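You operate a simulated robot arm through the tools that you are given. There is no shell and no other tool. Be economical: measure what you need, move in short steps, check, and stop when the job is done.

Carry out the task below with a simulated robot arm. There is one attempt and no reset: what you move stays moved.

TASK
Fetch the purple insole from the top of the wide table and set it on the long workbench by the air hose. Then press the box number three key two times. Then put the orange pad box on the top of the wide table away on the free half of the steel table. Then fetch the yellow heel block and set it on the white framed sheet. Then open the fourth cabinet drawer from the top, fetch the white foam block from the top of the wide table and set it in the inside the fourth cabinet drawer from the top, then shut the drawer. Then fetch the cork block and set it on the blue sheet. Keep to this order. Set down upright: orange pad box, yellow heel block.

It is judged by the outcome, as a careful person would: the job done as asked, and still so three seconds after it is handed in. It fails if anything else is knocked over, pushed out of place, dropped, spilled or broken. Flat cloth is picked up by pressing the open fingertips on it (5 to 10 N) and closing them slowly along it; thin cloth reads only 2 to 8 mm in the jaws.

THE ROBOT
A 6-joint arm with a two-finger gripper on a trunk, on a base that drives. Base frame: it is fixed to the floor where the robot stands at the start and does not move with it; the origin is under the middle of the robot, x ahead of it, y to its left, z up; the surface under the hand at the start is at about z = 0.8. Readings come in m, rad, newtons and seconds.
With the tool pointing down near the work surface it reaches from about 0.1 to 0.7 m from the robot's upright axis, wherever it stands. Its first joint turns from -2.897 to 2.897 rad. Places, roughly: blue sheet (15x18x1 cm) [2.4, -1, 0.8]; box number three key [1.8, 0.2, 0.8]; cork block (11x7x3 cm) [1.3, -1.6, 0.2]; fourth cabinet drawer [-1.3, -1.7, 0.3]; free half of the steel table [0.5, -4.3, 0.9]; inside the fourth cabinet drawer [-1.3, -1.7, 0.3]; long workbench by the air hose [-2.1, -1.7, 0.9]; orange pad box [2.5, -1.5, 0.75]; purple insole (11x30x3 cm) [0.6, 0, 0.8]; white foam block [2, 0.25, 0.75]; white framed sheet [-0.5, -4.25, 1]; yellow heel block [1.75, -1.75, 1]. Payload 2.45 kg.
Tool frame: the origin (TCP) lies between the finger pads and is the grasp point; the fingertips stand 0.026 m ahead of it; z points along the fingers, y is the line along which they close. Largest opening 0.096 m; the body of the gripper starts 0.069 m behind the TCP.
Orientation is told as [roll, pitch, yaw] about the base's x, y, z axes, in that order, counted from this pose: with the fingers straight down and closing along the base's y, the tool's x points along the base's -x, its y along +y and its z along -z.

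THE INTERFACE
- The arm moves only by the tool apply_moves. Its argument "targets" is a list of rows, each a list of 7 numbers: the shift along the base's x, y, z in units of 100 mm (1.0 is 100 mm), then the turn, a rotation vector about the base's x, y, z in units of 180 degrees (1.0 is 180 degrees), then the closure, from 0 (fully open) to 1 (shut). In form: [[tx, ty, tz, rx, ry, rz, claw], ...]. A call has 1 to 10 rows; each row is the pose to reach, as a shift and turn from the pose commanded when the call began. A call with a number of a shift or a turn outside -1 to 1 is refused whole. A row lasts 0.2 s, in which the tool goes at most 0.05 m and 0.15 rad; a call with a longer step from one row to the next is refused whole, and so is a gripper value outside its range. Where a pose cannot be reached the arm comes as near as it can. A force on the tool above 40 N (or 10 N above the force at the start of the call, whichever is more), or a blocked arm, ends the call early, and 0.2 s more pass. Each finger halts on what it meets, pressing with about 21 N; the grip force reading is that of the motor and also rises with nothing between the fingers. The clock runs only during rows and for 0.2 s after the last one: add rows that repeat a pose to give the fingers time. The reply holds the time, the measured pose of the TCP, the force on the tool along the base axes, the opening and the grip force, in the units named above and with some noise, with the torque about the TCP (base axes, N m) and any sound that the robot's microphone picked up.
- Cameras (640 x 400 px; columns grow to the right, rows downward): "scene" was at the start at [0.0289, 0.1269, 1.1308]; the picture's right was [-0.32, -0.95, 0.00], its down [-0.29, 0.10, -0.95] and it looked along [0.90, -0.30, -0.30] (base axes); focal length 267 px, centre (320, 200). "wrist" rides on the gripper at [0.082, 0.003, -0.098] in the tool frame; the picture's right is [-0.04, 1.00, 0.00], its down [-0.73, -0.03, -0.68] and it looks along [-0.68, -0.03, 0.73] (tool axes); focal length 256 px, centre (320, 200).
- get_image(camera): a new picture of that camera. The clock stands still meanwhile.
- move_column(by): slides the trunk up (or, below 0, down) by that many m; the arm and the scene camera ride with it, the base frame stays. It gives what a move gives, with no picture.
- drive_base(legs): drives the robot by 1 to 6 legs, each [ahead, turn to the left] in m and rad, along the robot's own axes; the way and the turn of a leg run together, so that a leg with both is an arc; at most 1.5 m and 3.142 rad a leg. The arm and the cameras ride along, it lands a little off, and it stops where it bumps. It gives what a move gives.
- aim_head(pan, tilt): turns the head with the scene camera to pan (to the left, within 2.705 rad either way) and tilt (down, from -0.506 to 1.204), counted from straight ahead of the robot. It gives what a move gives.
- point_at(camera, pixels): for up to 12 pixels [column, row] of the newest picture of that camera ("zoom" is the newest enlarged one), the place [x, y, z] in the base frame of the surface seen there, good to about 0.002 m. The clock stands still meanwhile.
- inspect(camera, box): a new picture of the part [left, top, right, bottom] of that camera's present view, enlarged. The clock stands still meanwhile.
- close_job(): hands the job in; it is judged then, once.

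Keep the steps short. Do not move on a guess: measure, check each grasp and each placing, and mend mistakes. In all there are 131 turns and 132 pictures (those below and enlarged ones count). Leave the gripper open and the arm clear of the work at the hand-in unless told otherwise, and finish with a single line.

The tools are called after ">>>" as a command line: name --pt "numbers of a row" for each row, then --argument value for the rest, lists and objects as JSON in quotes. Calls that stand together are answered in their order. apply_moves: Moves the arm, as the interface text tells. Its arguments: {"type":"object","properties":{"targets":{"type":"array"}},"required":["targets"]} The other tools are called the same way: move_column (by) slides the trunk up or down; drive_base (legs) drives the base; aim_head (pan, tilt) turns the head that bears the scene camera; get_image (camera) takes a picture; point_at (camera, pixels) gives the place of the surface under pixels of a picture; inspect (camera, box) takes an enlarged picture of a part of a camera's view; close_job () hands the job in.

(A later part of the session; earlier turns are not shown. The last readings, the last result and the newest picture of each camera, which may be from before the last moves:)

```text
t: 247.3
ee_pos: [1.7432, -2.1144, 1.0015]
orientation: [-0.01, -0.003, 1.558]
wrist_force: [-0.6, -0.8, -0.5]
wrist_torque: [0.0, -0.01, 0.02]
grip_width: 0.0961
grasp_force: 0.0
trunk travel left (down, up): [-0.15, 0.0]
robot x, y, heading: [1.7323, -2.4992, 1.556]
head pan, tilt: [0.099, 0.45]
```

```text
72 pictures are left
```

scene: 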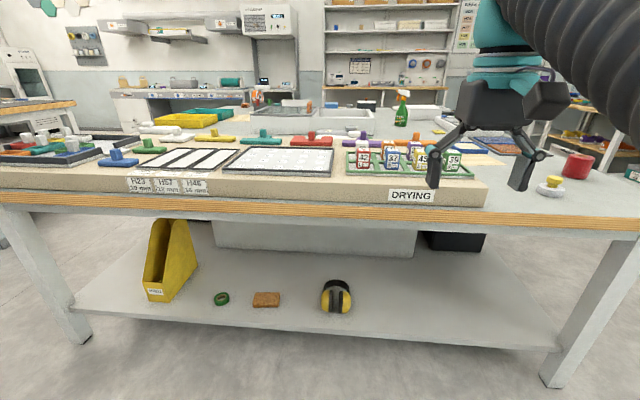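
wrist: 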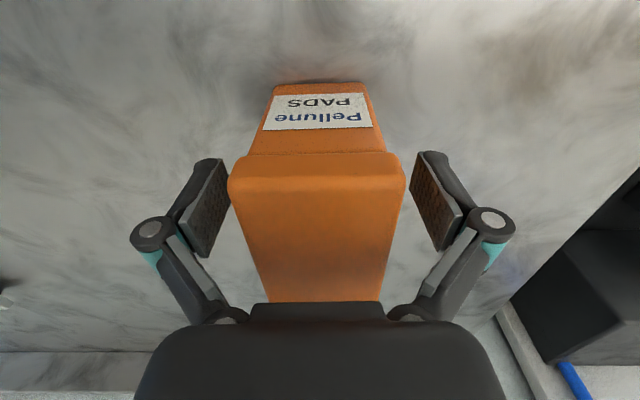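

I enlarge the board to find the yellow heel block.

>>> inspect --camera "scene" --box '[80, 100, 360, 200]'

>>> inspect --camera "scene" --box '[330, 100, 610, 210]'

```text
2.29 times, centred on (220, 150) of scene
```

zoom: 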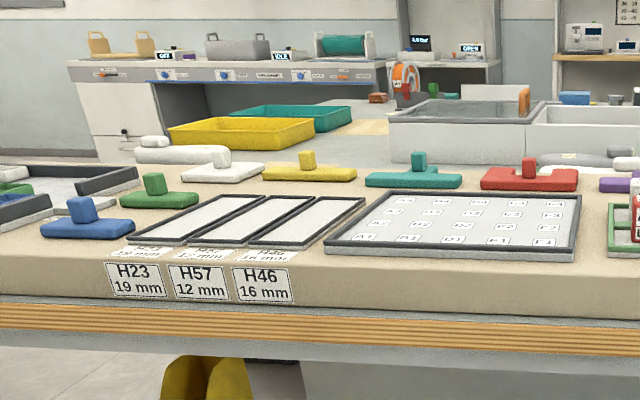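

```text
2.29 times, centred on (470, 155) of scene
```

zoom: 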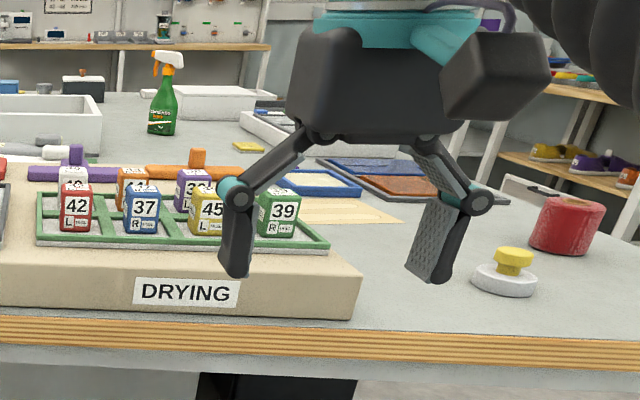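

>>> point_at --camera "zoom" --pixels '[[208, 210], [205, 190], [142, 210], [280, 210], [75, 205], [192, 185], [130, 180], [330, 245], [250, 250], [515, 258]]'

>>> point_at --camera "scene" --pixels '[[214, 137], [118, 158]]'

>>> inspect --camera "scene" --box '[340, 130, 480, 190]'

```text
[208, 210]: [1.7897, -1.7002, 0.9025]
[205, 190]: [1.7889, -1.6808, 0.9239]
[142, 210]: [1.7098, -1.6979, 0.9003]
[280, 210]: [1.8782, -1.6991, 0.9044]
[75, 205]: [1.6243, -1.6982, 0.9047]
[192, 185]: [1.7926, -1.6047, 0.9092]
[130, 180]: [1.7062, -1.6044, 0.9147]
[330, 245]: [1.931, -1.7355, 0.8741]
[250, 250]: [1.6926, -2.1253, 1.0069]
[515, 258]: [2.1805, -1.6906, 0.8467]
```

```text
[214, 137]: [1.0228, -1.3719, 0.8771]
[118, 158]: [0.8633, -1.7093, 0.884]
```

```text
4.57 times, centred on (410, 160) of scene
```

zoom: 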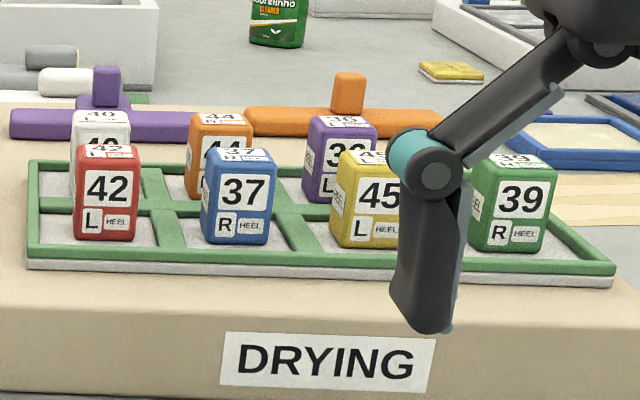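

The yellow "45 L HEEL" block stands in the drying tray (x≈1.79, y≈−1.68, top 0.924). I drive 0.27 m closer and look with the wrist camera.

>>> drive_base --legs '[[0.27, 0]]'

>>> get_image --camera "wrist"

```text
t: 249.2
ee_pos: [1.7481, -1.842, 1.0013]
orientation: [-0.01, -0.002, 1.556]
wrist_force: [0.0, 0.9, 0.0]
wrist_torque: [0.02, 0.02, 0.01]
grip_width: 0.096
grasp_force: 0.1
trunk travel left (down, up): [-0.15, 0.0]
robot x, y, heading: [1.7369, -2.2245, 1.557]
head pan, tilt: [0.099, 0.45]
```

```text
68 pictures are left
```

wrist: 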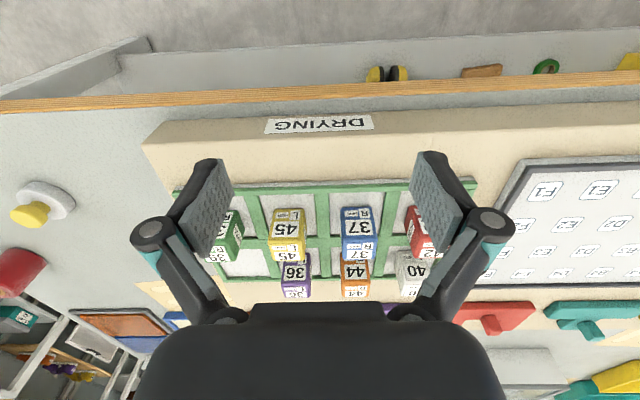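

>>> point_at --camera "wrist" --pixels '[[288, 212], [288, 229], [275, 242], [300, 242], [288, 253], [275, 255], [304, 253], [345, 242], [372, 245], [297, 270], [240, 232], [288, 203]]'

```text
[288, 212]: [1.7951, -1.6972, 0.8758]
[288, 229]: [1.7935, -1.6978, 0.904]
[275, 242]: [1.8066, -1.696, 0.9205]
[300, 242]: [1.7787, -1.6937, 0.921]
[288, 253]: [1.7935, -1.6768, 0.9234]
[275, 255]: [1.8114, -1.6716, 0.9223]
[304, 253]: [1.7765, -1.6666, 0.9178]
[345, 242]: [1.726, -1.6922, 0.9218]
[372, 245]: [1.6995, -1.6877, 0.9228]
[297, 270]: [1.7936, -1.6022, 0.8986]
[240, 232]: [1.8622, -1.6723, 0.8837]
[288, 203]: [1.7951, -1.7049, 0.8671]
```

Yellow block: x 1.774–1.814, y −1.698…−1.66; neighbours 4.6 cm away. I move above it with jaws narrowed to ~6.5 cm.

>>> apply_moves --pt "0.2 0.4 0 0 0 0.002 0.2" --pt "0.4 0.7 0 0 0 0.004 0.32" --pt "0.46 1.0 0 0 0 0.005 0.32" --pt "0.46 1.0 0 0 0 0.005 0.32"

>>> apply_moves --pt "0 0.4 0 0 0 0 0.32" --pt "0 0.64 -0.1 0 0 0 0.32" --pt "0 0.64 -0.3 0 0 0 0.32" --pt "0 0.64 -0.3 0 0 0 0.32"

>>> get_image --camera "wrist"

```text
t: 250.2
ee_pos: [1.7941, -1.7425, 0.9999]
orientation: [-0.011, -0.005, 1.571]
wrist_force: [0.1, -0.4, 0.0]
wrist_torque: [0.01, -0.02, 0.03]
grip_width: 0.0652
grasp_force: 0.2
trunk travel left (down, up): [-0.15, 0.0]
robot x, y, heading: [1.736, -2.2232, 1.557]
head pan, tilt: [0.099, 0.45]
```

```text
t: 251.2
ee_pos: [1.7939, -1.6771, 0.9717]
orientation: [-0.01, -0.004, 1.57]
wrist_force: [-1.1, -0.5, 0.3]
wrist_torque: [0.02, 0.02, -0.02]
grip_width: 0.0651
grasp_force: 0.1
out of reach, approached as far as the arm can: row 1, 2
trunk travel left (down, up): [-0.15, 0.0]
robot x, y, heading: [1.7335, -2.2303, 1.552]
head pan, tilt: [0.099, 0.45]
```

```text
67 pictures are left
```

wrist: 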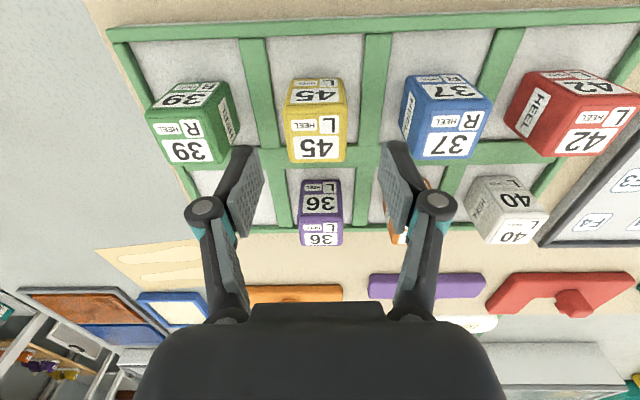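

>>> point_at --camera "wrist" --pixels '[[315, 92], [315, 108], [300, 125], [315, 150], [318, 162], [290, 140], [344, 140], [230, 120], [408, 120], [412, 150], [318, 200]]'

```text
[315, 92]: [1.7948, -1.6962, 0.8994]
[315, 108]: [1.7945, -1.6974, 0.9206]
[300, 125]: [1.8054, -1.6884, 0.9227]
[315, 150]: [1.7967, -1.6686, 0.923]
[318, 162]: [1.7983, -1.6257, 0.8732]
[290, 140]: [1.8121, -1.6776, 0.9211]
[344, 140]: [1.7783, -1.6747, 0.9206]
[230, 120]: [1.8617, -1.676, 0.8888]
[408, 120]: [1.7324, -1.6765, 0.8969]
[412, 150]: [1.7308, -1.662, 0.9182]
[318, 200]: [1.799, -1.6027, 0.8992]
```

Centred. I descend to z 0.907 and close.

>>> apply_moves --pt "0.01 -0.01 -0.25 0 0 0 0.32" --pt "0.01 -0.01 -0.5 0 0 0 0.32" --pt "0.01 -0.01 -0.65 0 0 0 0.32" --pt "0.01 -0.01 -0.65 0 0 0 0.45" --pt "0.01 -0.01 -0.65 0 0 0 0.6" --pt "0.01 -0.01 -0.65 0 0 0 0.8" --pt "0.01 -0.01 -0.65 0 0 0 0.8"

>>> get_image --camera "wrist"

```text
t: 252.8
ee_pos: [1.7951, -1.6781, 0.9057]
orientation: [-0.011, -0.003, 1.573]
wrist_force: [1.1, 0.0, -0.4]
wrist_torque: [-0.01, 0.0, 0.0]
grip_width: 0.0396
grasp_force: 21.0
trunk travel left (down, up): [-0.15, 0.0]
robot x, y, heading: [1.7347, -2.2237, 1.554]
head pan, tilt: [0.099, 0.45]
```

```text
66 pictures are left
```

wrist: 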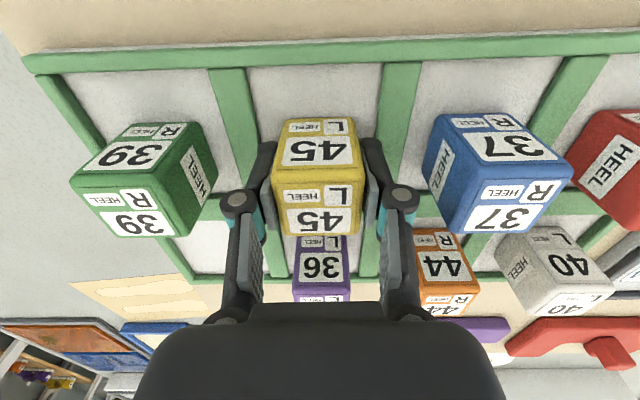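

Held (39.6 mm). I lift it out and retract towards −y.

>>> apply_moves --pt "0 0 0.1 0 0 0 0.9" --pt "0 0 0.35 0 0 0 0.9" --pt "0 -0.2 0.6 0 0 0 0.9" --pt "0 -0.6 0.75 0 0 0 0.9" --pt "0 -1.0 0.85 0 0 0 0.9"

>>> apply_moves --pt "-0.1 -0.4 0.1 0 0 0 0.9" --pt "-0.2 -0.8 0.1 0 0 0 0.9" --pt "-0.3 -1.0 0.1 0 0 0 0.9"

>>> get_image --camera "scene"

```text
t: 254.0
ee_pos: [1.7938, -1.7775, 0.9903]
orientation: [-0.011, 0.0, 1.569]
wrist_force: [-0.2, 1.1, -1.7]
wrist_torque: [-0.09, 0.03, 0.01]
grip_width: 0.0394
grasp_force: 20.8
trunk travel left (down, up): [-0.15, 0.0]
robot x, y, heading: [1.7337, -2.2281, 1.557]
head pan, tilt: [0.099, 0.45]
```

```text
t: 254.8
ee_pos: [1.762, -1.8785, 1.0021]
orientation: [-0.012, -0.003, 1.569]
wrist_force: [0.3, -0.9, -0.3]
wrist_torque: [-0.02, 0.02, -0.03]
grip_width: 0.0394
grasp_force: 21.0
trunk travel left (down, up): [-0.15, 0.0]
robot x, y, heading: [1.735, -2.2254, 1.558]
head pan, tilt: [0.099, 0.45]
```

```text
65 pictures are left
```

scene: 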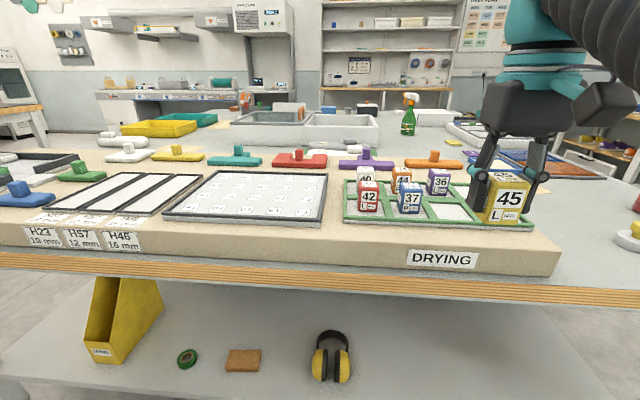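

The heel block is clear of the tray and neighbours stand. I drive to the oven unit: back, turn, diagonal, face −y.

>>> drive_base --legs '[[-0.3, 0], [0, 2.01], [1.25, 0], [1.18, 0], [0, 1.14]]'

>>> aim_head --pan 0 --tilt 0.45

>>> get_image --camera "scene"

>>> get_image --camera "wrist"

```text
t: 275.9
ee_pos: [-0.5827, -3.7443, 1.0018]
orientation: [-0.008, -0.002, -1.639]
wrist_force: [0.1, -1.2, 0.3]
wrist_torque: [0.01, 0.01, -0.05]
grip_width: 0.0393
grasp_force: 21.0
trunk travel left (down, up): [-0.15, 0.0]
robot x, y, heading: [-0.5318, -3.3974, -1.654]
head pan, tilt: [0.099, 0.45]
```

```text
t: 276.5
ee_pos: [-0.5835, -3.7446, 1.0027]
orientation: [-0.009, -0.002, -1.641]
wrist_force: [0.7, -0.4, -1.0]
wrist_torque: [-0.01, 0.02, -0.03]
grip_width: 0.0393
grasp_force: 21.2
trunk travel left (down, up): [-0.15, 0.0]
robot x, y, heading: [-0.531, -3.3974, -1.653]
head pan, tilt: [0.0, 0.45]
```

```text
64 pictures are left
```

scene: 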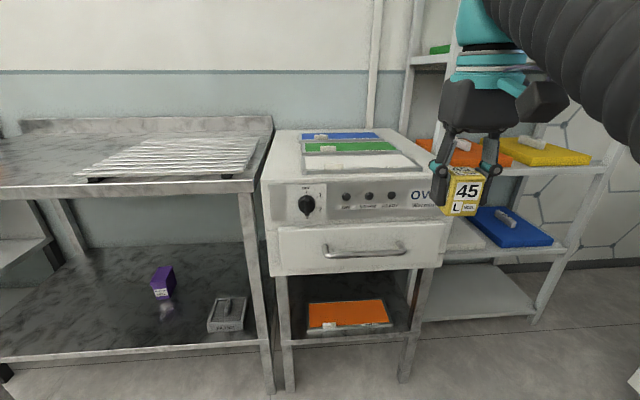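

```text
63 pictures are left
```

wrist: 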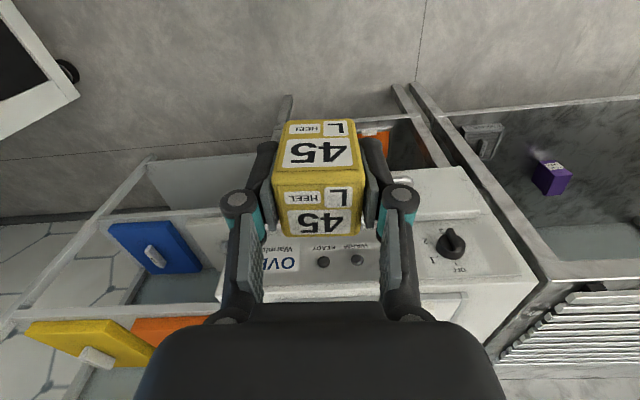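

On the oven top are blue, green and (nearest) white framed sheets. I enlarge and measure.

>>> inspect --camera "scene" --box '[260, 115, 450, 235]'

>>> point_at --camera "zoom" --pixels '[[165, 150], [480, 150], [500, 180], [165, 178], [330, 160], [330, 135], [330, 170], [215, 165], [470, 165], [330, 205], [190, 120]]'

```text
3.33 times, centred on (355, 175) of scene
```

zoom: 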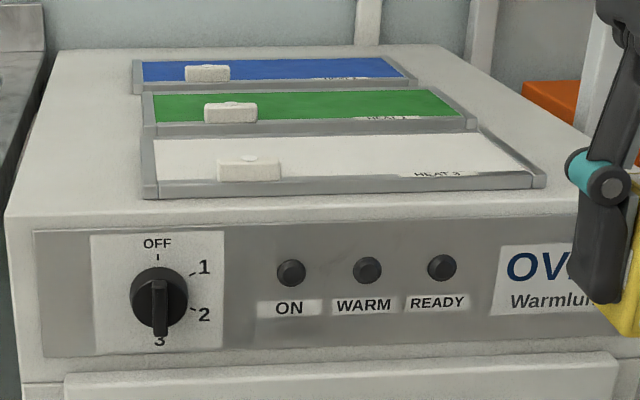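

```text
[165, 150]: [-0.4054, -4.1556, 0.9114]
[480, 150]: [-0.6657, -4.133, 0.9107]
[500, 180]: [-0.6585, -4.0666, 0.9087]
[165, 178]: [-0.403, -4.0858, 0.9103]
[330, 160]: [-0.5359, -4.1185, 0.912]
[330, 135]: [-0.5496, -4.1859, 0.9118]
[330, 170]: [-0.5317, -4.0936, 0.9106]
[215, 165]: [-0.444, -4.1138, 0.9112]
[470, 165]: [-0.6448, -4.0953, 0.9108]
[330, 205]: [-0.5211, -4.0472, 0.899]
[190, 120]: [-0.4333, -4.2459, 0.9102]
```

White sheet: x −0.40…−0.67, y −4.07…−4.19, z 0.911, with a small handle near x −0.47. I'll set the block at (−0.575, −4.125). I straighten and drive 0.2 m closer.

>>> drive_base --legs '[[0, 0.08], [0.2, 0]]'

>>> get_image --camera "scene"

```text
t: 278.6
ee_pos: [-0.5541, -3.9492, 1.0035]
orientation: [-0.01, -0.001, -1.557]
wrist_force: [-0.4, 0.5, -0.5]
wrist_torque: [0.03, -0.04, -0.01]
grip_width: 0.0397
grasp_force: 21.0
trunk travel left (down, up): [-0.15, 0.0]
robot x, y, heading: [-0.5312, -3.5996, -1.576]
head pan, tilt: [0.0, 0.45]
```

```text
61 pictures are left
```

scene: 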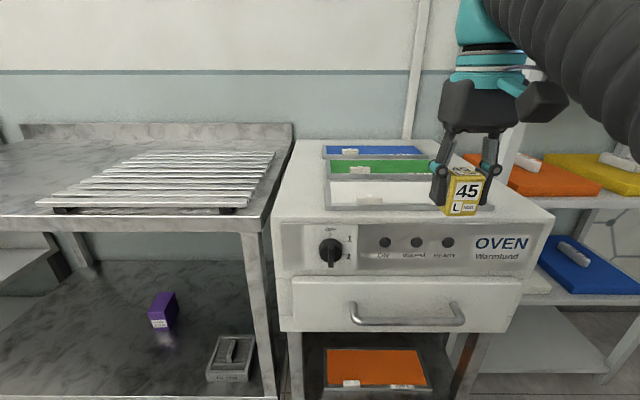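

>>> apply_moves --pt "-0.05 -0.4 0 0 0 0 0.9" --pt "-0.1 -0.8 0 0 0 -0.004 0.9" --pt "-0.15 -1.0 0 0 0 -0.004 0.9" --pt "-0.18 -1.0 0 0 0 -0.004 0.9"

>>> apply_moves --pt "0 -0.4 -0.05 0 0 0 0.9" --pt "0 -0.76 -0.15 0 0 0 0.9" --pt "0 -0.76 -0.35 0 0 0 0.9" --pt "0 -0.76 -0.35 0 0 0 0.9"

>>> get_image --camera "wrist"

>>> inspect --camera "scene" --box '[300, 110, 500, 235]'

```text
t: 279.6
ee_pos: [-0.5732, -4.0494, 1.0028]
orientation: [-0.011, -0.003, -1.568]
wrist_force: [-0.4, -0.6, -1.3]
wrist_torque: [0.0, -0.02, 0.0]
grip_width: 0.0393
grasp_force: 21.1
trunk travel left (down, up): [-0.15, 0.0]
robot x, y, heading: [-0.5341, -3.6012, -1.57]
head pan, tilt: [0.0, 0.45]
```

```text
t: 280.6
ee_pos: [-0.5713, -4.1255, 0.9681]
orientation: [-0.009, -0.004, -1.569]
wrist_force: [0.2, 0.6, -1.5]
wrist_torque: [-0.02, -0.01, -0.01]
grip_width: 0.0396
grasp_force: 20.6
trunk travel left (down, up): [-0.15, 0.0]
robot x, y, heading: [-0.5312, -3.5984, -1.575]
head pan, tilt: [0.0, 0.45]
```

```text
60 pictures are left
```

wrist: 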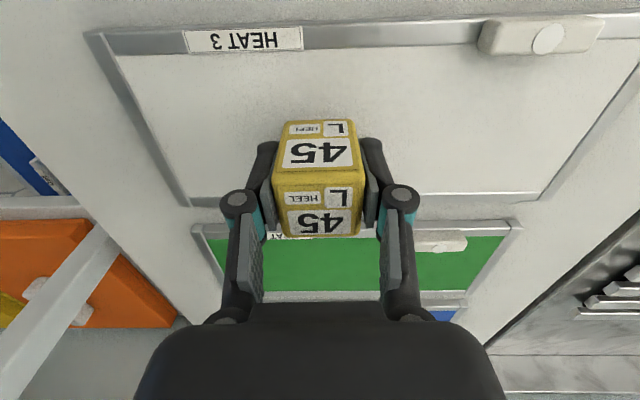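

```text
3.20 times, centred on (400, 172) of scene
```

zoom: 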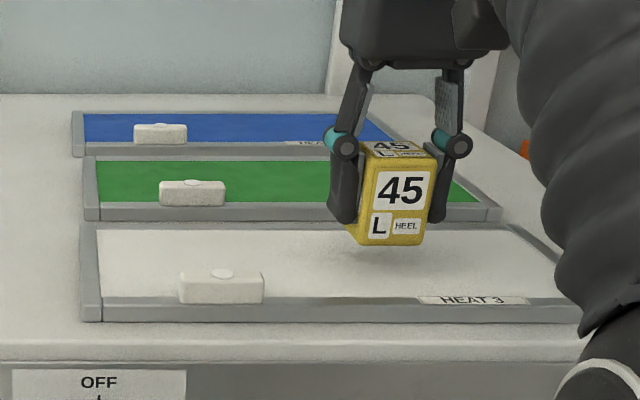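

>>> point_at --camera "wrist" --pixels '[[220, 190], [220, 60], [400, 60], [460, 190], [320, 128], [320, 175], [540, 40]]'

>>> apply_moves --pt "0 0 -0.08 0 0 0 0.9" --pt "0 0 -0.13 0 0 0 0.9" --pt "0 0 -0.16 0 0 0 0.9"

```text
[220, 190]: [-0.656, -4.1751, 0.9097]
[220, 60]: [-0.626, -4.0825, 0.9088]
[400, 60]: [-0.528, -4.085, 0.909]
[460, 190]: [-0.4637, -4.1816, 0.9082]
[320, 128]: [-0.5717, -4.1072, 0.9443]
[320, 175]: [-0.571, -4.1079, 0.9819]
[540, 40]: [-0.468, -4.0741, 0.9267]
```

```text
t: 281.4
ee_pos: [-0.5725, -4.1267, 0.9519]
orientation: [-0.009, -0.004, -1.568]
wrist_force: [0.4, -0.2, -1.1]
wrist_torque: [-0.02, -0.01, -0.01]
grip_width: 0.0394
grasp_force: 20.6
trunk travel left (down, up): [-0.15, 0.0]
robot x, y, heading: [-0.5351, -3.5962, -1.574]
head pan, tilt: [0.0, 0.45]
```

>>> apply_moves --pt "0 0 -0.02 0 0 0 0.9" --pt "0 0 -0.04 0 0 0 0.9"

```text
t: 282.0
ee_pos: [-0.5718, -4.1254, 0.9489]
orientation: [-0.01, -0.007, -1.57]
wrist_force: [-0.7, -2.5, 14.9]
wrist_torque: [-0.07, -0.01, 0.0]
grip_width: 0.0399
grasp_force: 21.1
trunk travel left (down, up): [-0.15, 0.0]
robot x, y, heading: [-0.5304, -3.5993, -1.572]
head pan, tilt: [0.0, 0.45]
```

Contact (15 N). I open and withdraw straight back.

>>> apply_moves --pt "0 0 0.02 0 0 0 0.55" --pt "0 0 0.02 0 0 0 0.4" --pt "0 0 0.02 0 0 0 0.2" --pt "0 0 0.02 0 0 0 0.0" --pt "0 0 0.02 0 0 0 0.0"

>>> apply_moves --pt "0 0.3 0.1 0 0 0 0" --pt "0 0.6 0.2 0 0 0 0" --pt "0 1.0 0.4 0 0 0 0"

>>> get_image --camera "scene"

```text
t: 283.2
ee_pos: [-0.572, -4.1263, 0.9497]
orientation: [-0.011, -0.001, -1.569]
wrist_force: [-0.2, 0.3, -0.6]
wrist_torque: [0.01, 0.0, 0.01]
grip_width: 0.0962
grasp_force: 0.1
trunk travel left (down, up): [-0.15, 0.0]
robot x, y, heading: [-0.5344, -3.6002, -1.573]
head pan, tilt: [0.0, 0.45]
```

```text
t: 284.0
ee_pos: [-0.5715, -4.0231, 0.9881]
orientation: [-0.011, 0.0, -1.57]
wrist_force: [0.6, -0.1, -0.5]
wrist_torque: [0.07, -0.01, -0.01]
grip_width: 0.0959
grasp_force: 0.0
trunk travel left (down, up): [-0.15, 0.0]
robot x, y, heading: [-0.5314, -3.6026, -1.576]
head pan, tilt: [0.0, 0.45]
```

```text
58 pictures are left
```

scene: 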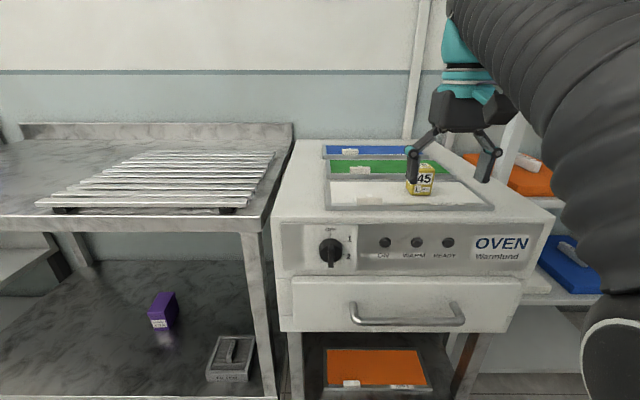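

The heel block stands on the white sheet. Now to the drawer cabinet: back, turn, drive to about (−1.3, −2.7) facing it.

>>> drive_base --legs '[[-0.4, 0], [0, -2.144], [0.92, 0], [0, -0.995]]'

>>> aim_head --pan 0 --tilt 0.7

>>> get_image --camera "scene"

```text
t: 298.7
ee_pos: [-1.2898, -2.2619, 0.9874]
orientation: [-0.01, -0.002, 1.575]
wrist_force: [0.1, -0.2, 0.2]
wrist_torque: [0.0, 0.02, 0.02]
grip_width: 0.0958
grasp_force: 0.0
trunk travel left (down, up): [-0.15, 0.0]
robot x, y, heading: [-1.3275, -2.6876, 1.571]
head pan, tilt: [0.0, 0.45]
```

```text
t: 299.5
ee_pos: [-1.2897, -2.2612, 0.9872]
orientation: [-0.01, -0.004, 1.574]
wrist_force: [-1.0, -0.5, 0.0]
wrist_torque: [0.01, -0.01, -0.01]
grip_width: 0.0959
grasp_force: 0.1
trunk travel left (down, up): [-0.15, 0.0]
robot x, y, heading: [-1.3298, -2.6831, 1.571]
head pan, tilt: [0.0, 0.7]
```

```text
57 pictures are left
```

scene: 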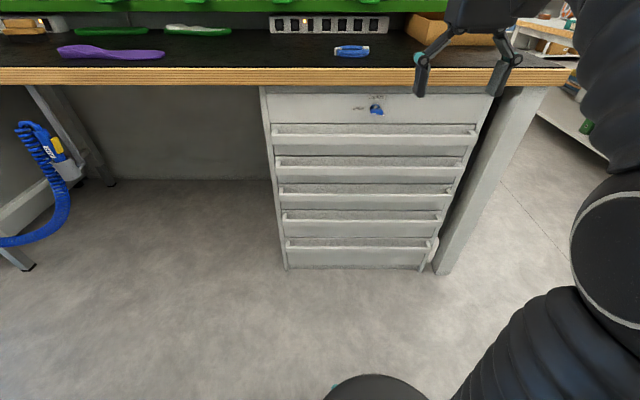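

>>> inspect --camera "scene" --box '[250, 80, 510, 280]'

>>> point_at --camera "zoom" --pixels '[[300, 40], [310, 135], [100, 135], [540, 135], [300, 210], [300, 275], [300, 338], [300, 400], [90, 338], [470, 340], [300, 315], [300, 345]]'

```text
2.00 times, centred on (380, 180) of scene
```

zoom: 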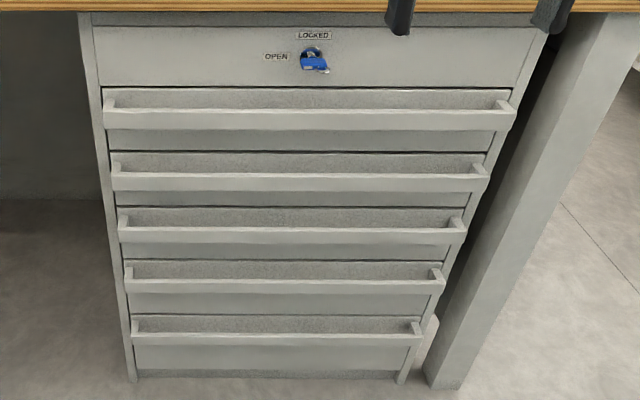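

```text
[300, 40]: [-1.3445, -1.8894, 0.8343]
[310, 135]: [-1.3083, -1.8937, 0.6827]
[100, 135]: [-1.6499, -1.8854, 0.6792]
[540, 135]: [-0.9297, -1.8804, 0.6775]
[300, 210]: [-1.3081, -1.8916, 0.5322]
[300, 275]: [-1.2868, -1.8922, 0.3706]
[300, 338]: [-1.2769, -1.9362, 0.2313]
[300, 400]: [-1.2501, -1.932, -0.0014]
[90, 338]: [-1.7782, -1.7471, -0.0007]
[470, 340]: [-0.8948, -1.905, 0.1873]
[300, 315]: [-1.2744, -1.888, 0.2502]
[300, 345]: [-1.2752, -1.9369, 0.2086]
```

Fourth handle drawer has its centre at z≈0.32 (matches the hint). There is a lock with "LOCKED / OPEN"; I enlarge it and the fourth handle.

>>> inspect --camera "scene" --box '[350, 88, 400, 120]'

>>> inspect --camera "scene" --box '[270, 170, 450, 275]'

>>> point_at --camera "zoom" --pixels '[[300, 165], [300, 174], [300, 184], [300, 192], [60, 172], [600, 168], [300, 152], [300, 140], [300, 100], [300, 240], [300, 270]]'

```text
12.50 times, centred on (375, 104) of scene
```

zoom: 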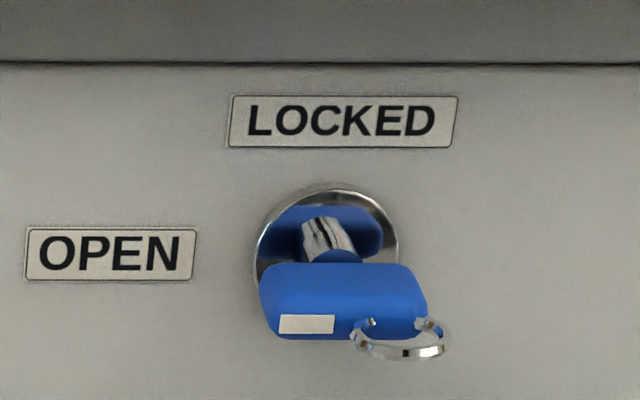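

```text
3.56 times, centred on (360, 222) of scene
```

zoom: 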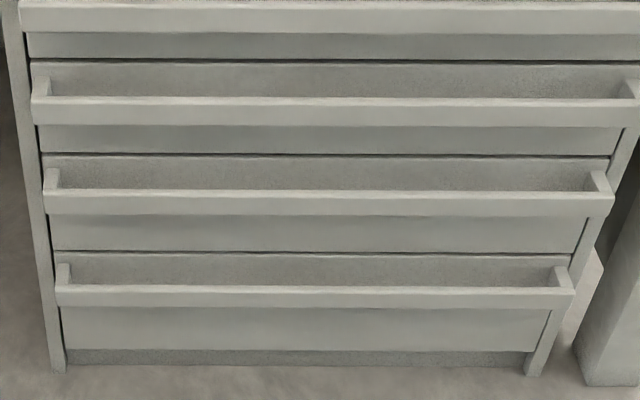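

```text
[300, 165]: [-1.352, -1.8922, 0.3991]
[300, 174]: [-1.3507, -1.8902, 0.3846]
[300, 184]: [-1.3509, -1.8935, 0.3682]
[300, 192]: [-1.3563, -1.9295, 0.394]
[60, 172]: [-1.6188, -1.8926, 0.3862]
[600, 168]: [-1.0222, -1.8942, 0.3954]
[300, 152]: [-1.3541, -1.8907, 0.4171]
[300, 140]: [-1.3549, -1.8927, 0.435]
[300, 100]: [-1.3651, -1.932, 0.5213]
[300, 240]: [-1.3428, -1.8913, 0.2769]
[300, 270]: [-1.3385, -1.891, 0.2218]
```

The key lies flat towards "OPEN". I measure the 4th handle's rail more finely.

>>> inspect --camera "scene" --box '[330, 205, 380, 237]'

>>> point_at --camera "zoom" --pixels '[[320, 20], [320, 60], [320, 90], [320, 120], [320, 135], [320, 150], [320, 165], [320, 180], [320, 200], [320, 220], [320, 250], [320, 300]]'

```text
12.50 times, centred on (355, 221) of scene
```

zoom: 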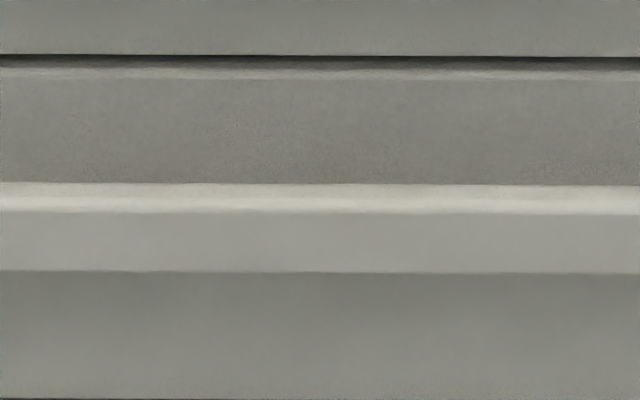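

```text
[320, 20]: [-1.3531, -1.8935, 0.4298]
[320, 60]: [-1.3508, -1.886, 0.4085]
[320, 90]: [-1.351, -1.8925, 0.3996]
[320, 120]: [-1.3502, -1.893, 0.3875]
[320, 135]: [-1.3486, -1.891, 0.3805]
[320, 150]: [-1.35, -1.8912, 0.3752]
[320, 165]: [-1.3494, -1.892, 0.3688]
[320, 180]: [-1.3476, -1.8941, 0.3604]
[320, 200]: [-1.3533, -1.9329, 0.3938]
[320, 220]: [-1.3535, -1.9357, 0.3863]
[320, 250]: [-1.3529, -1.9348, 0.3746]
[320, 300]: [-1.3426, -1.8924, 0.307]
```

Rail: front y −1.936, z 0.366–0.394, 3.3 cm gap behind. I'll grip it with the fingers horizontal, jaws vertical. First yaw +90°, then pitch.

>>> apply_moves --pt "0 0 0 0 0 0.047 0" --pt "0 0 0 0 0 0.094 0" --pt "0 0 0 0 0 0.141 0" --pt "0 0 0 0 0 0.188 0" --pt "0 0 0 0 0 0.235 0" --pt "0 0 0 0 0 0.282 0" --pt "0 0 0 0 0 0.329 0" --pt "0 0 0 0 0 0.376 0" --pt "0 0 0 0 0 0.423 0" --pt "0 0 0 0 0 0.47 0"

>>> move_column --by -0.15

>>> apply_moves --pt "0 0 -0.1 0.02 0 0.0285 0" --pt "0 0 -0.2 0.065 0 0.0285 0" --pt "0 0 -0.3 0.11 0 0.0285 0" --pt "0 0 -0.4 0.155 0 0.0285 0" --pt "0 0 -0.5 0.2 0 0.0285 0" --pt "0 0 -0.6 0.245 0 0.0285 0" --pt "0 0 -0.7 0.29 0 0.0285 0" --pt "0 0 -0.8 0.335 0 0.0285 0" --pt "0 0 -0.9 0.38 0 0.0285 0" --pt "0 0 -1.0 0.42 0 0.0285 0"

```text
t: 301.7
ee_pos: [-1.2906, -2.262, 0.9892]
orientation: [-0.01, 0.0, 3.055]
wrist_force: [-0.1, -0.1, -0.6]
wrist_torque: [-0.01, -0.03, -0.03]
grip_width: 0.0959
grasp_force: 0.0
trunk travel left (down, up): [-0.15, 0.0]
robot x, y, heading: [-1.328, -2.6853, 1.571]
head pan, tilt: [0.0, 0.7]
```

```text
t: 303.4
ee_pos: [-1.292, -2.2626, 0.8373]
orientation: [-0.01, 0.0, 3.05]
wrist_force: [-0.9, -0.3, 0.2]
wrist_torque: [0.02, -0.01, -0.03]
grip_width: 0.0962
grasp_force: 0.1
trunk travel left (down, up): [0.0, 0.15]
robot x, y, heading: [-1.3292, -2.6839, 1.575]
head pan, tilt: [0.0, 0.7]
```

```text
t: 305.6
ee_pos: [-1.2912, -2.2635, 0.7378]
orientation: [-1.33, -0.035, -3.099]
wrist_force: [0.1, -0.9, -0.4]
wrist_torque: [-0.01, -0.02, -0.01]
grip_width: 0.096
grasp_force: 0.1
trunk travel left (down, up): [0.0, 0.15]
robot x, y, heading: [-1.3336, -2.6871, 1.573]
head pan, tilt: [0.0, 0.7]
```

Orientation works. I continue down and finish the pitch.

>>> apply_moves --pt "0 0 -0.3 0.03 0 0 0" --pt "0 0 -0.6 0.06 0 0 0" --pt "0 0 -1.0 0.077 0 0 0"

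>>> apply_moves --pt "0 0 -0.4 0 0 0 0" --pt "0 0 -0.8 0 0 0 0" --pt "0 0 -1.0 0 0 0 0"

>>> apply_moves --pt "0 0 -0.4 0 0 0 0" --pt "0 0 -0.8 0 0 0 0" --pt "0 0 -1.0 0 0 0 0"

>>> get_image --camera "wrist"

```text
t: 306.4
ee_pos: [-1.329, -2.35, 0.7625]
orientation: [-1.555, -0.027, -3.093]
wrist_force: [-0.5, 0.3, -1.1]
wrist_torque: [0.05, 0.01, -0.03]
grip_width: 0.0959
grasp_force: 0.1
out of reach, approached as far as the arm can: row 1, 2, 3
trunk travel left (down, up): [0.0, 0.15]
robot x, y, heading: [-1.329, -2.6872, 1.573]
head pan, tilt: [0.0, 0.7]
```

```text
t: 307.2
ee_pos: [-1.3325, -2.3535, 0.7675]
orientation: [-1.566, -0.025, -3.087]
wrist_force: [-0.7, 0.8, -0.8]
wrist_torque: [0.05, -0.02, 0.0]
grip_width: 0.0959
grasp_force: 0.1
out of reach, approached as far as the arm can: row 1, 2, 3
trunk travel left (down, up): [0.0, 0.15]
robot x, y, heading: [-1.3339, -2.6851, 1.579]
head pan, tilt: [0.0, 0.7]
```

```text
t: 308.0
ee_pos: [-1.3313, -2.3532, 0.7677]
orientation: [-1.566, -0.026, -3.091]
wrist_force: [-0.8, -0.5, -0.3]
wrist_torque: [-0.01, 0.01, 0.01]
grip_width: 0.0959
grasp_force: 0.0
out of reach, approached as far as the arm can: row 1, 2, 3
trunk travel left (down, up): [0.0, 0.15]
robot x, y, heading: [-1.3303, -2.6836, 1.571]
head pan, tilt: [0.0, 0.7]
```

```text
52 pictures are left
```

wrist: 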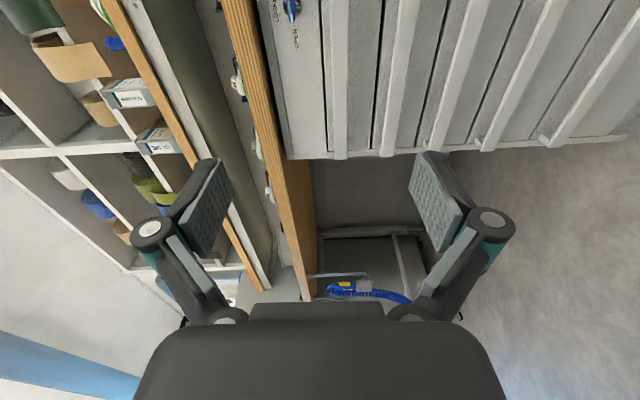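

The horizontal hand cannot go lower here. I'll use a 35° tilt from vertical instead: fingers down and forward, one finger behind the rail. I pitch back and test reaching low.

>>> apply_moves --pt "0 0 0 -0.045 0 0 0" --pt "0 0 0 -0.09 0 0 0" --pt "0 0 0 -0.135 0 0 0" --pt "0 0 0 -0.18 0 0 0.2" --pt "0 0 0 -0.225 0 0 0.4" --pt "0 0 0 -0.27 0 0 0.583" --pt "0 0 0 -0.305 0 0 0.583"

>>> apply_moves --pt "0 0.3 -0.3 0 0 0 0.583" --pt "0 0.5 -0.6 0 0 0 0.583" --pt "0 0.5 -1 0 0 0 0.583"

>>> apply_moves --pt "0 0 -0.4 0 0 0 0.583" --pt "0 0 -0.8 0 0 0 0.583" --pt "0 0 -1 0 0 0 0.583"

>>> apply_moves --pt "0 0 -0.4 0 0 0 0.583" --pt "0 0 -0.8 0 0 0 0.583" --pt "0 0 -1 0 0 0 0.583"

```text
t: 309.6
ee_pos: [-1.3266, -2.3529, 0.7652]
orientation: [-0.61, -0.057, -3.132]
wrist_force: [-0.6, 1.3, 0.3]
wrist_torque: [0.0, 0.0, 0.01]
grip_width: 0.0399
grasp_force: 0.0
trunk travel left (down, up): [0.0, 0.15]
robot x, y, heading: [-1.3303, -2.684, 1.571]
head pan, tilt: [0.0, 0.7]
```

```text
t: 310.4
ee_pos: [-1.3255, -2.2988, 0.6636]
orientation: [-0.613, -0.057, -3.131]
wrist_force: [0.3, 0.3, -0.3]
wrist_torque: [0.0, 0.0, -0.01]
grip_width: 0.0401
grasp_force: 0.0
trunk travel left (down, up): [0.0, 0.15]
robot x, y, heading: [-1.3296, -2.682, 1.57]
head pan, tilt: [0.0, 0.7]
```

```text
t: 311.2
ee_pos: [-1.3262, -2.3014, 0.5644]
orientation: [-0.611, -0.058, -3.132]
wrist_force: [0.0, -0.1, 0.0]
wrist_torque: [0.0, -0.01, 0.01]
grip_width: 0.0399
grasp_force: 0.1
trunk travel left (down, up): [0.0, 0.15]
robot x, y, heading: [-1.3332, -2.6879, 1.574]
head pan, tilt: [0.0, 0.7]
```

```text
t: 312.0
ee_pos: [-1.3238, -2.2708, 0.491]
orientation: [-0.612, -0.059, -3.132]
wrist_force: [0.1, 0.1, 0.1]
wrist_torque: [-0.03, -0.02, 0.01]
grip_width: 0.0398
grasp_force: 0.1
out of reach, approached as far as the arm can: row 2, 3
trunk travel left (down, up): [0.0, 0.15]
robot x, y, heading: [-1.3325, -2.6846, 1.574]
head pan, tilt: [0.0, 0.7]
```

It reaches lower when farther out. I test (+y, −z).

>>> apply_moves --pt "0 0.4 -0.2 0 0 0 0.583" --pt "0 0.7 -0.5 0 0 0 0.583" --pt "0 0.9 -0.8 0 0 0 0.583" --pt "0 1.0 -1 0 0 0 0.583"

>>> get_image --camera "wrist"

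>>> get_image --camera "scene"

```text
t: 313.0
ee_pos: [-1.326, -2.1694, 0.4042]
orientation: [-0.608, -0.058, -3.133]
wrist_force: [-0.2, -0.4, -0.4]
wrist_torque: [-0.01, -0.01, -0.04]
grip_width: 0.0401
grasp_force: 0.0
out of reach, approached as far as the arm can: row 4
trunk travel left (down, up): [0.0, 0.15]
robot x, y, heading: [-1.3285, -2.6885, 1.574]
head pan, tilt: [0.0, 0.7]
```

```text
51 pictures are left
```

wrist: 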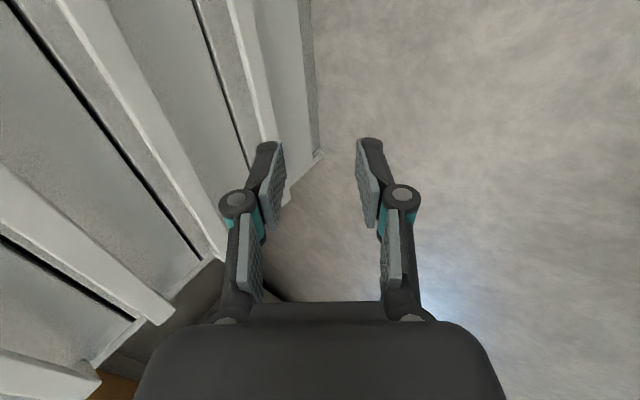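

```text
50 pictures are left
```

scene: 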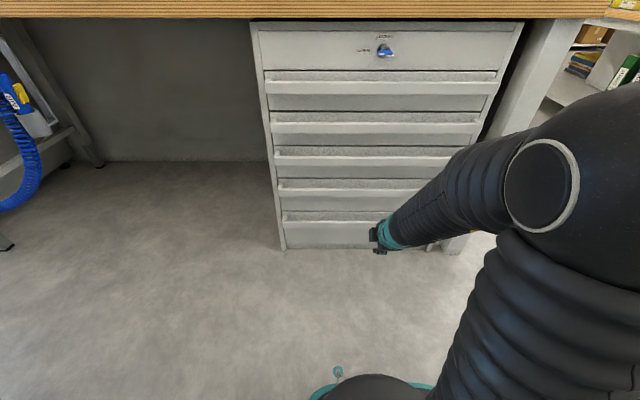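

Reaches z 0.40 at 0.52 m out. I raise to 0.45, drive 0.17 m closer.

>>> apply_moves --pt "0 0 0.25 0 0 0 0.583" --pt "0 0 0.4 0 0 0 0.583"

>>> drive_base --legs '[[0.16, 0]]'

>>> get_image --camera "wrist"

```text
t: 313.6
ee_pos: [-1.3259, -2.1705, 0.4443]
orientation: [-0.613, -0.058, -3.132]
wrist_force: [0.1, -0.1, 0.3]
wrist_torque: [-0.03, 0.0, 0.01]
grip_width: 0.0402
grasp_force: 0.1
trunk travel left (down, up): [0.0, 0.15]
robot x, y, heading: [-1.3324, -2.6867, 1.572]
head pan, tilt: [0.0, 0.7]
```

```text
t: 315.0
ee_pos: [-1.327, -2.0066, 0.4431]
orientation: [-0.613, -0.058, -3.131]
wrist_force: [0.4, -1.1, -0.4]
wrist_torque: [0.0, 0.01, 0.0]
grip_width: 0.0402
grasp_force: 0.0
trunk travel left (down, up): [0.0, 0.15]
robot x, y, heading: [-1.3276, -2.5239, 1.573]
head pan, tilt: [0.0, 0.7]
```

```text
49 pictures are left
```

wrist: 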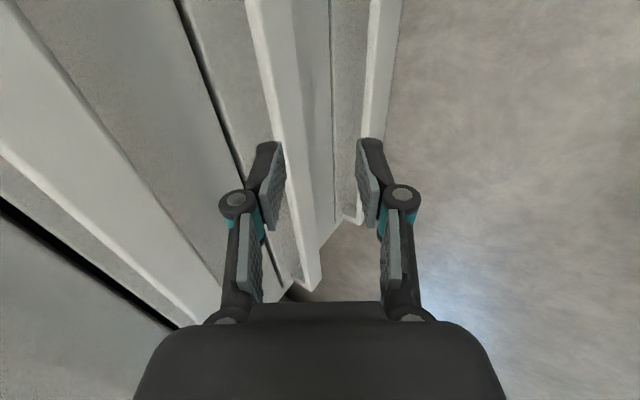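

>>> point_at --camera "wrist" --pixels '[[262, 60], [285, 60], [300, 150], [285, 130], [230, 60], [385, 40], [60, 180], [40, 150], [315, 270]]'

```text
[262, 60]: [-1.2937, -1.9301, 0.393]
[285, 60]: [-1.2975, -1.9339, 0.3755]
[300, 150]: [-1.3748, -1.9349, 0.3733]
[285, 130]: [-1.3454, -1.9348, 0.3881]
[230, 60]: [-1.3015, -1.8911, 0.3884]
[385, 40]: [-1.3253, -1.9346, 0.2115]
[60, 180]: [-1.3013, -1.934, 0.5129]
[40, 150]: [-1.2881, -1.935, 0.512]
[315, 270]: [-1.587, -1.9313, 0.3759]
```

>>> apply_moves --pt "0 0.18 0 0 0 0 0.583" --pt "0 0.35 -0.03 0 0 0 0.583" --pt "0 0.46 -0.2 0 0 0 0.583" --pt "0 0.57 -0.35 0 0 0 0.583" --pt "0 0.66 -0.48 0 0 0 0.583"

>>> get_image --camera "wrist"

```text
t: 316.2
ee_pos: [-1.3265, -1.9416, 0.3954]
orientation: [-0.613, -0.058, -3.131]
wrist_force: [-0.1, -0.5, 0.7]
wrist_torque: [-0.03, -0.02, -0.01]
grip_width: 0.0399
grasp_force: 0.1
trunk travel left (down, up): [0.0, 0.15]
robot x, y, heading: [-1.3323, -2.522, 1.574]
head pan, tilt: [0.0, 0.7]
```

```text
48 pictures are left
```

wrist: 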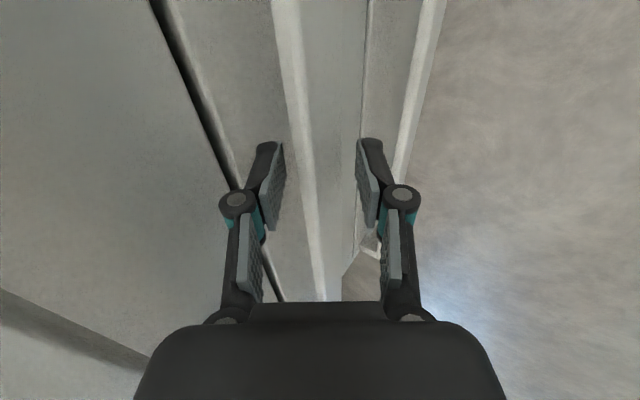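

The rail lies between the fingers with no contact. I close.

>>> apply_moves --pt "0 0.03 -0.03 0 0 0 0.65" --pt "0 0.03 -0.03 0 0 0 0.75" --pt "0 0.03 -0.03 0 0 0 0.9" --pt "0 0.03 -0.03 0 0 0 1" --pt "0 0.03 -0.03 0 0 0 1"

```text
t: 317.4
ee_pos: [-1.3265, -1.9386, 0.3928]
orientation: [-0.613, -0.056, -3.132]
wrist_force: [1.1, 1.2, 2.3]
wrist_torque: [-1.08, -0.13, 0.15]
grip_width: 0.0256
grasp_force: 45.1
trunk travel left (down, up): [0.0, 0.15]
robot x, y, heading: [-1.3291, -2.5222, 1.573]
head pan, tilt: [0.0, 0.7]
```

Gripped (25.6 mm). I pull gently 4 cm with the arm.

>>> apply_moves --pt "0 -0.1 0 0 0 0 1" --pt "0 -0.2 0 0 0 0 1" --pt "0 -0.3 0 0 0 0 1" --pt "0 -0.4 0 0 0 0 1"

>>> get_image --camera "scene"

```text
t: 318.4
ee_pos: [-1.3283, -1.9767, 0.3958]
orientation: [-0.602, -0.056, -3.13]
wrist_force: [3.8, -1.9, -9.1]
wrist_torque: [-1.14, 0.05, 0.0]
grip_width: 0.024
grasp_force: 45.0
out of reach, approached as far as the arm can: row 4
trunk travel left (down, up): [0.0, 0.15]
robot x, y, heading: [-1.3296, -2.5235, 1.572]
head pan, tilt: [0.0, 0.7]
```

```text
47 pictures are left
```

scene: 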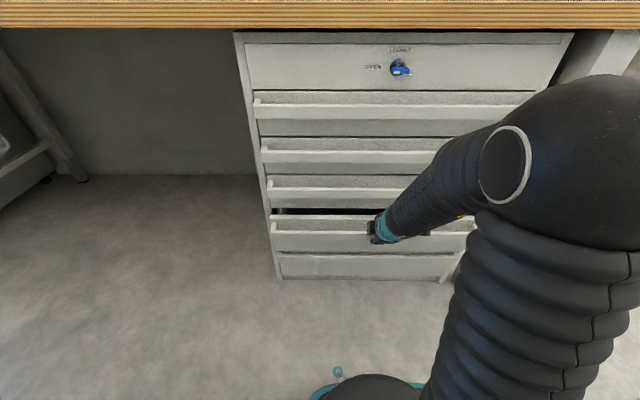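

The 4th drawer is opening, unlocked. I pull further by driving back.

>>> drive_base --legs '[[-0.15, 0]]'

>>> drive_base --legs '[[-0.12, 0]]'

>>> get_image --camera "scene"

```text
t: 319.8
ee_pos: [-1.3281, -2.1266, 0.3981]
orientation: [-0.609, -0.06, -3.129]
wrist_force: [-32.6, -2.8, 9.9]
wrist_torque: [-0.89, 0.42, 0.4]
grip_width: 0.0225
grasp_force: 44.8
trunk travel left (down, up): [0.0, 0.15]
robot x, y, heading: [-1.331, -2.6722, 1.573]
head pan, tilt: [0.0, 0.7]
```

```text
t: 321.1
ee_pos: [-1.3284, -2.2481, 0.3991]
orientation: [-0.606, -0.063, -3.129]
wrist_force: [-34.5, -1.8, 13.6]
wrist_torque: [-0.75, 0.36, 0.43]
grip_width: 0.0221
grasp_force: 44.8
trunk travel left (down, up): [0.0, 0.15]
robot x, y, heading: [-1.3318, -2.7891, 1.577]
head pan, tilt: [0.0, 0.7]
```

```text
46 pictures are left
```

scene: 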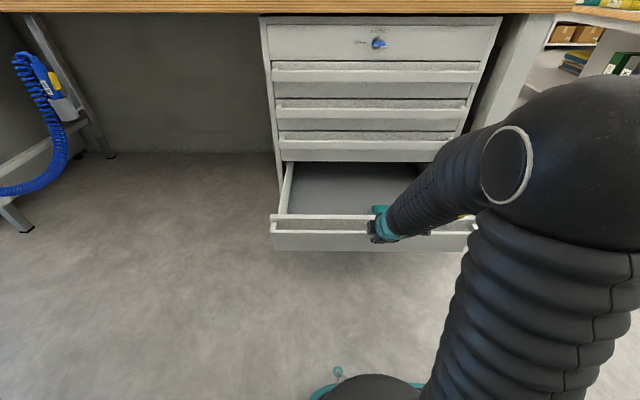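

Drawer is ~31 cm open. I measure the interior and release the rail, lifting the fingers out along their axis.

>>> point_at --camera "scene" --pixels '[[320, 190], [340, 205], [320, 215], [310, 175], [290, 180], [300, 222], [330, 240], [350, 180]]'

>>> apply_moves --pt "0 0 0 0 0 0 0.8" --pt "0 0 0 0 0 0 0.65" --pt "0 0 0 0 0 0 0.58" --pt "0 0 0 0 0 0 0.58" --pt "0 -0.14 0.2 0 0 0 0.58" --pt "0 -0.28 0.4 0 0 0 0.58" --pt "0 -0.42 0.6 0 0 0 0.58" --pt "0 -0.6 0.9 0 0 0 0.58"

>>> get_image --camera "scene"

```text
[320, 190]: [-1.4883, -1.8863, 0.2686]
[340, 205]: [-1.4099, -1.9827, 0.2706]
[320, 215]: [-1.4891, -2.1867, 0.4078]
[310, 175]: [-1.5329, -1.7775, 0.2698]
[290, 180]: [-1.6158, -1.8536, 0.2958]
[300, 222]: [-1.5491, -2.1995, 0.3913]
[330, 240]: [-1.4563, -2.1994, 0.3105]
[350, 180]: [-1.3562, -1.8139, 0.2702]
```

```text
t: 322.9
ee_pos: [-1.3283, -2.3079, 0.4864]
orientation: [-0.608, -0.063, -3.128]
wrist_force: [-0.3, -0.9, 0.3]
wrist_torque: [0.0, -0.01, 0.04]
grip_width: 0.0404
grasp_force: 0.0
trunk travel left (down, up): [0.0, 0.15]
robot x, y, heading: [-1.3289, -2.7949, 1.577]
head pan, tilt: [0.0, 0.7]
```

```text
45 pictures are left
```

scene: 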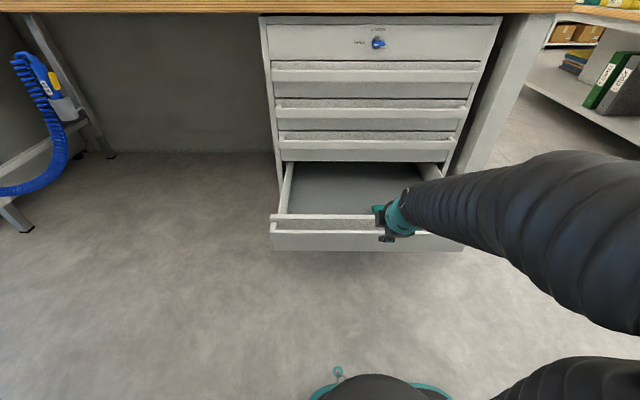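

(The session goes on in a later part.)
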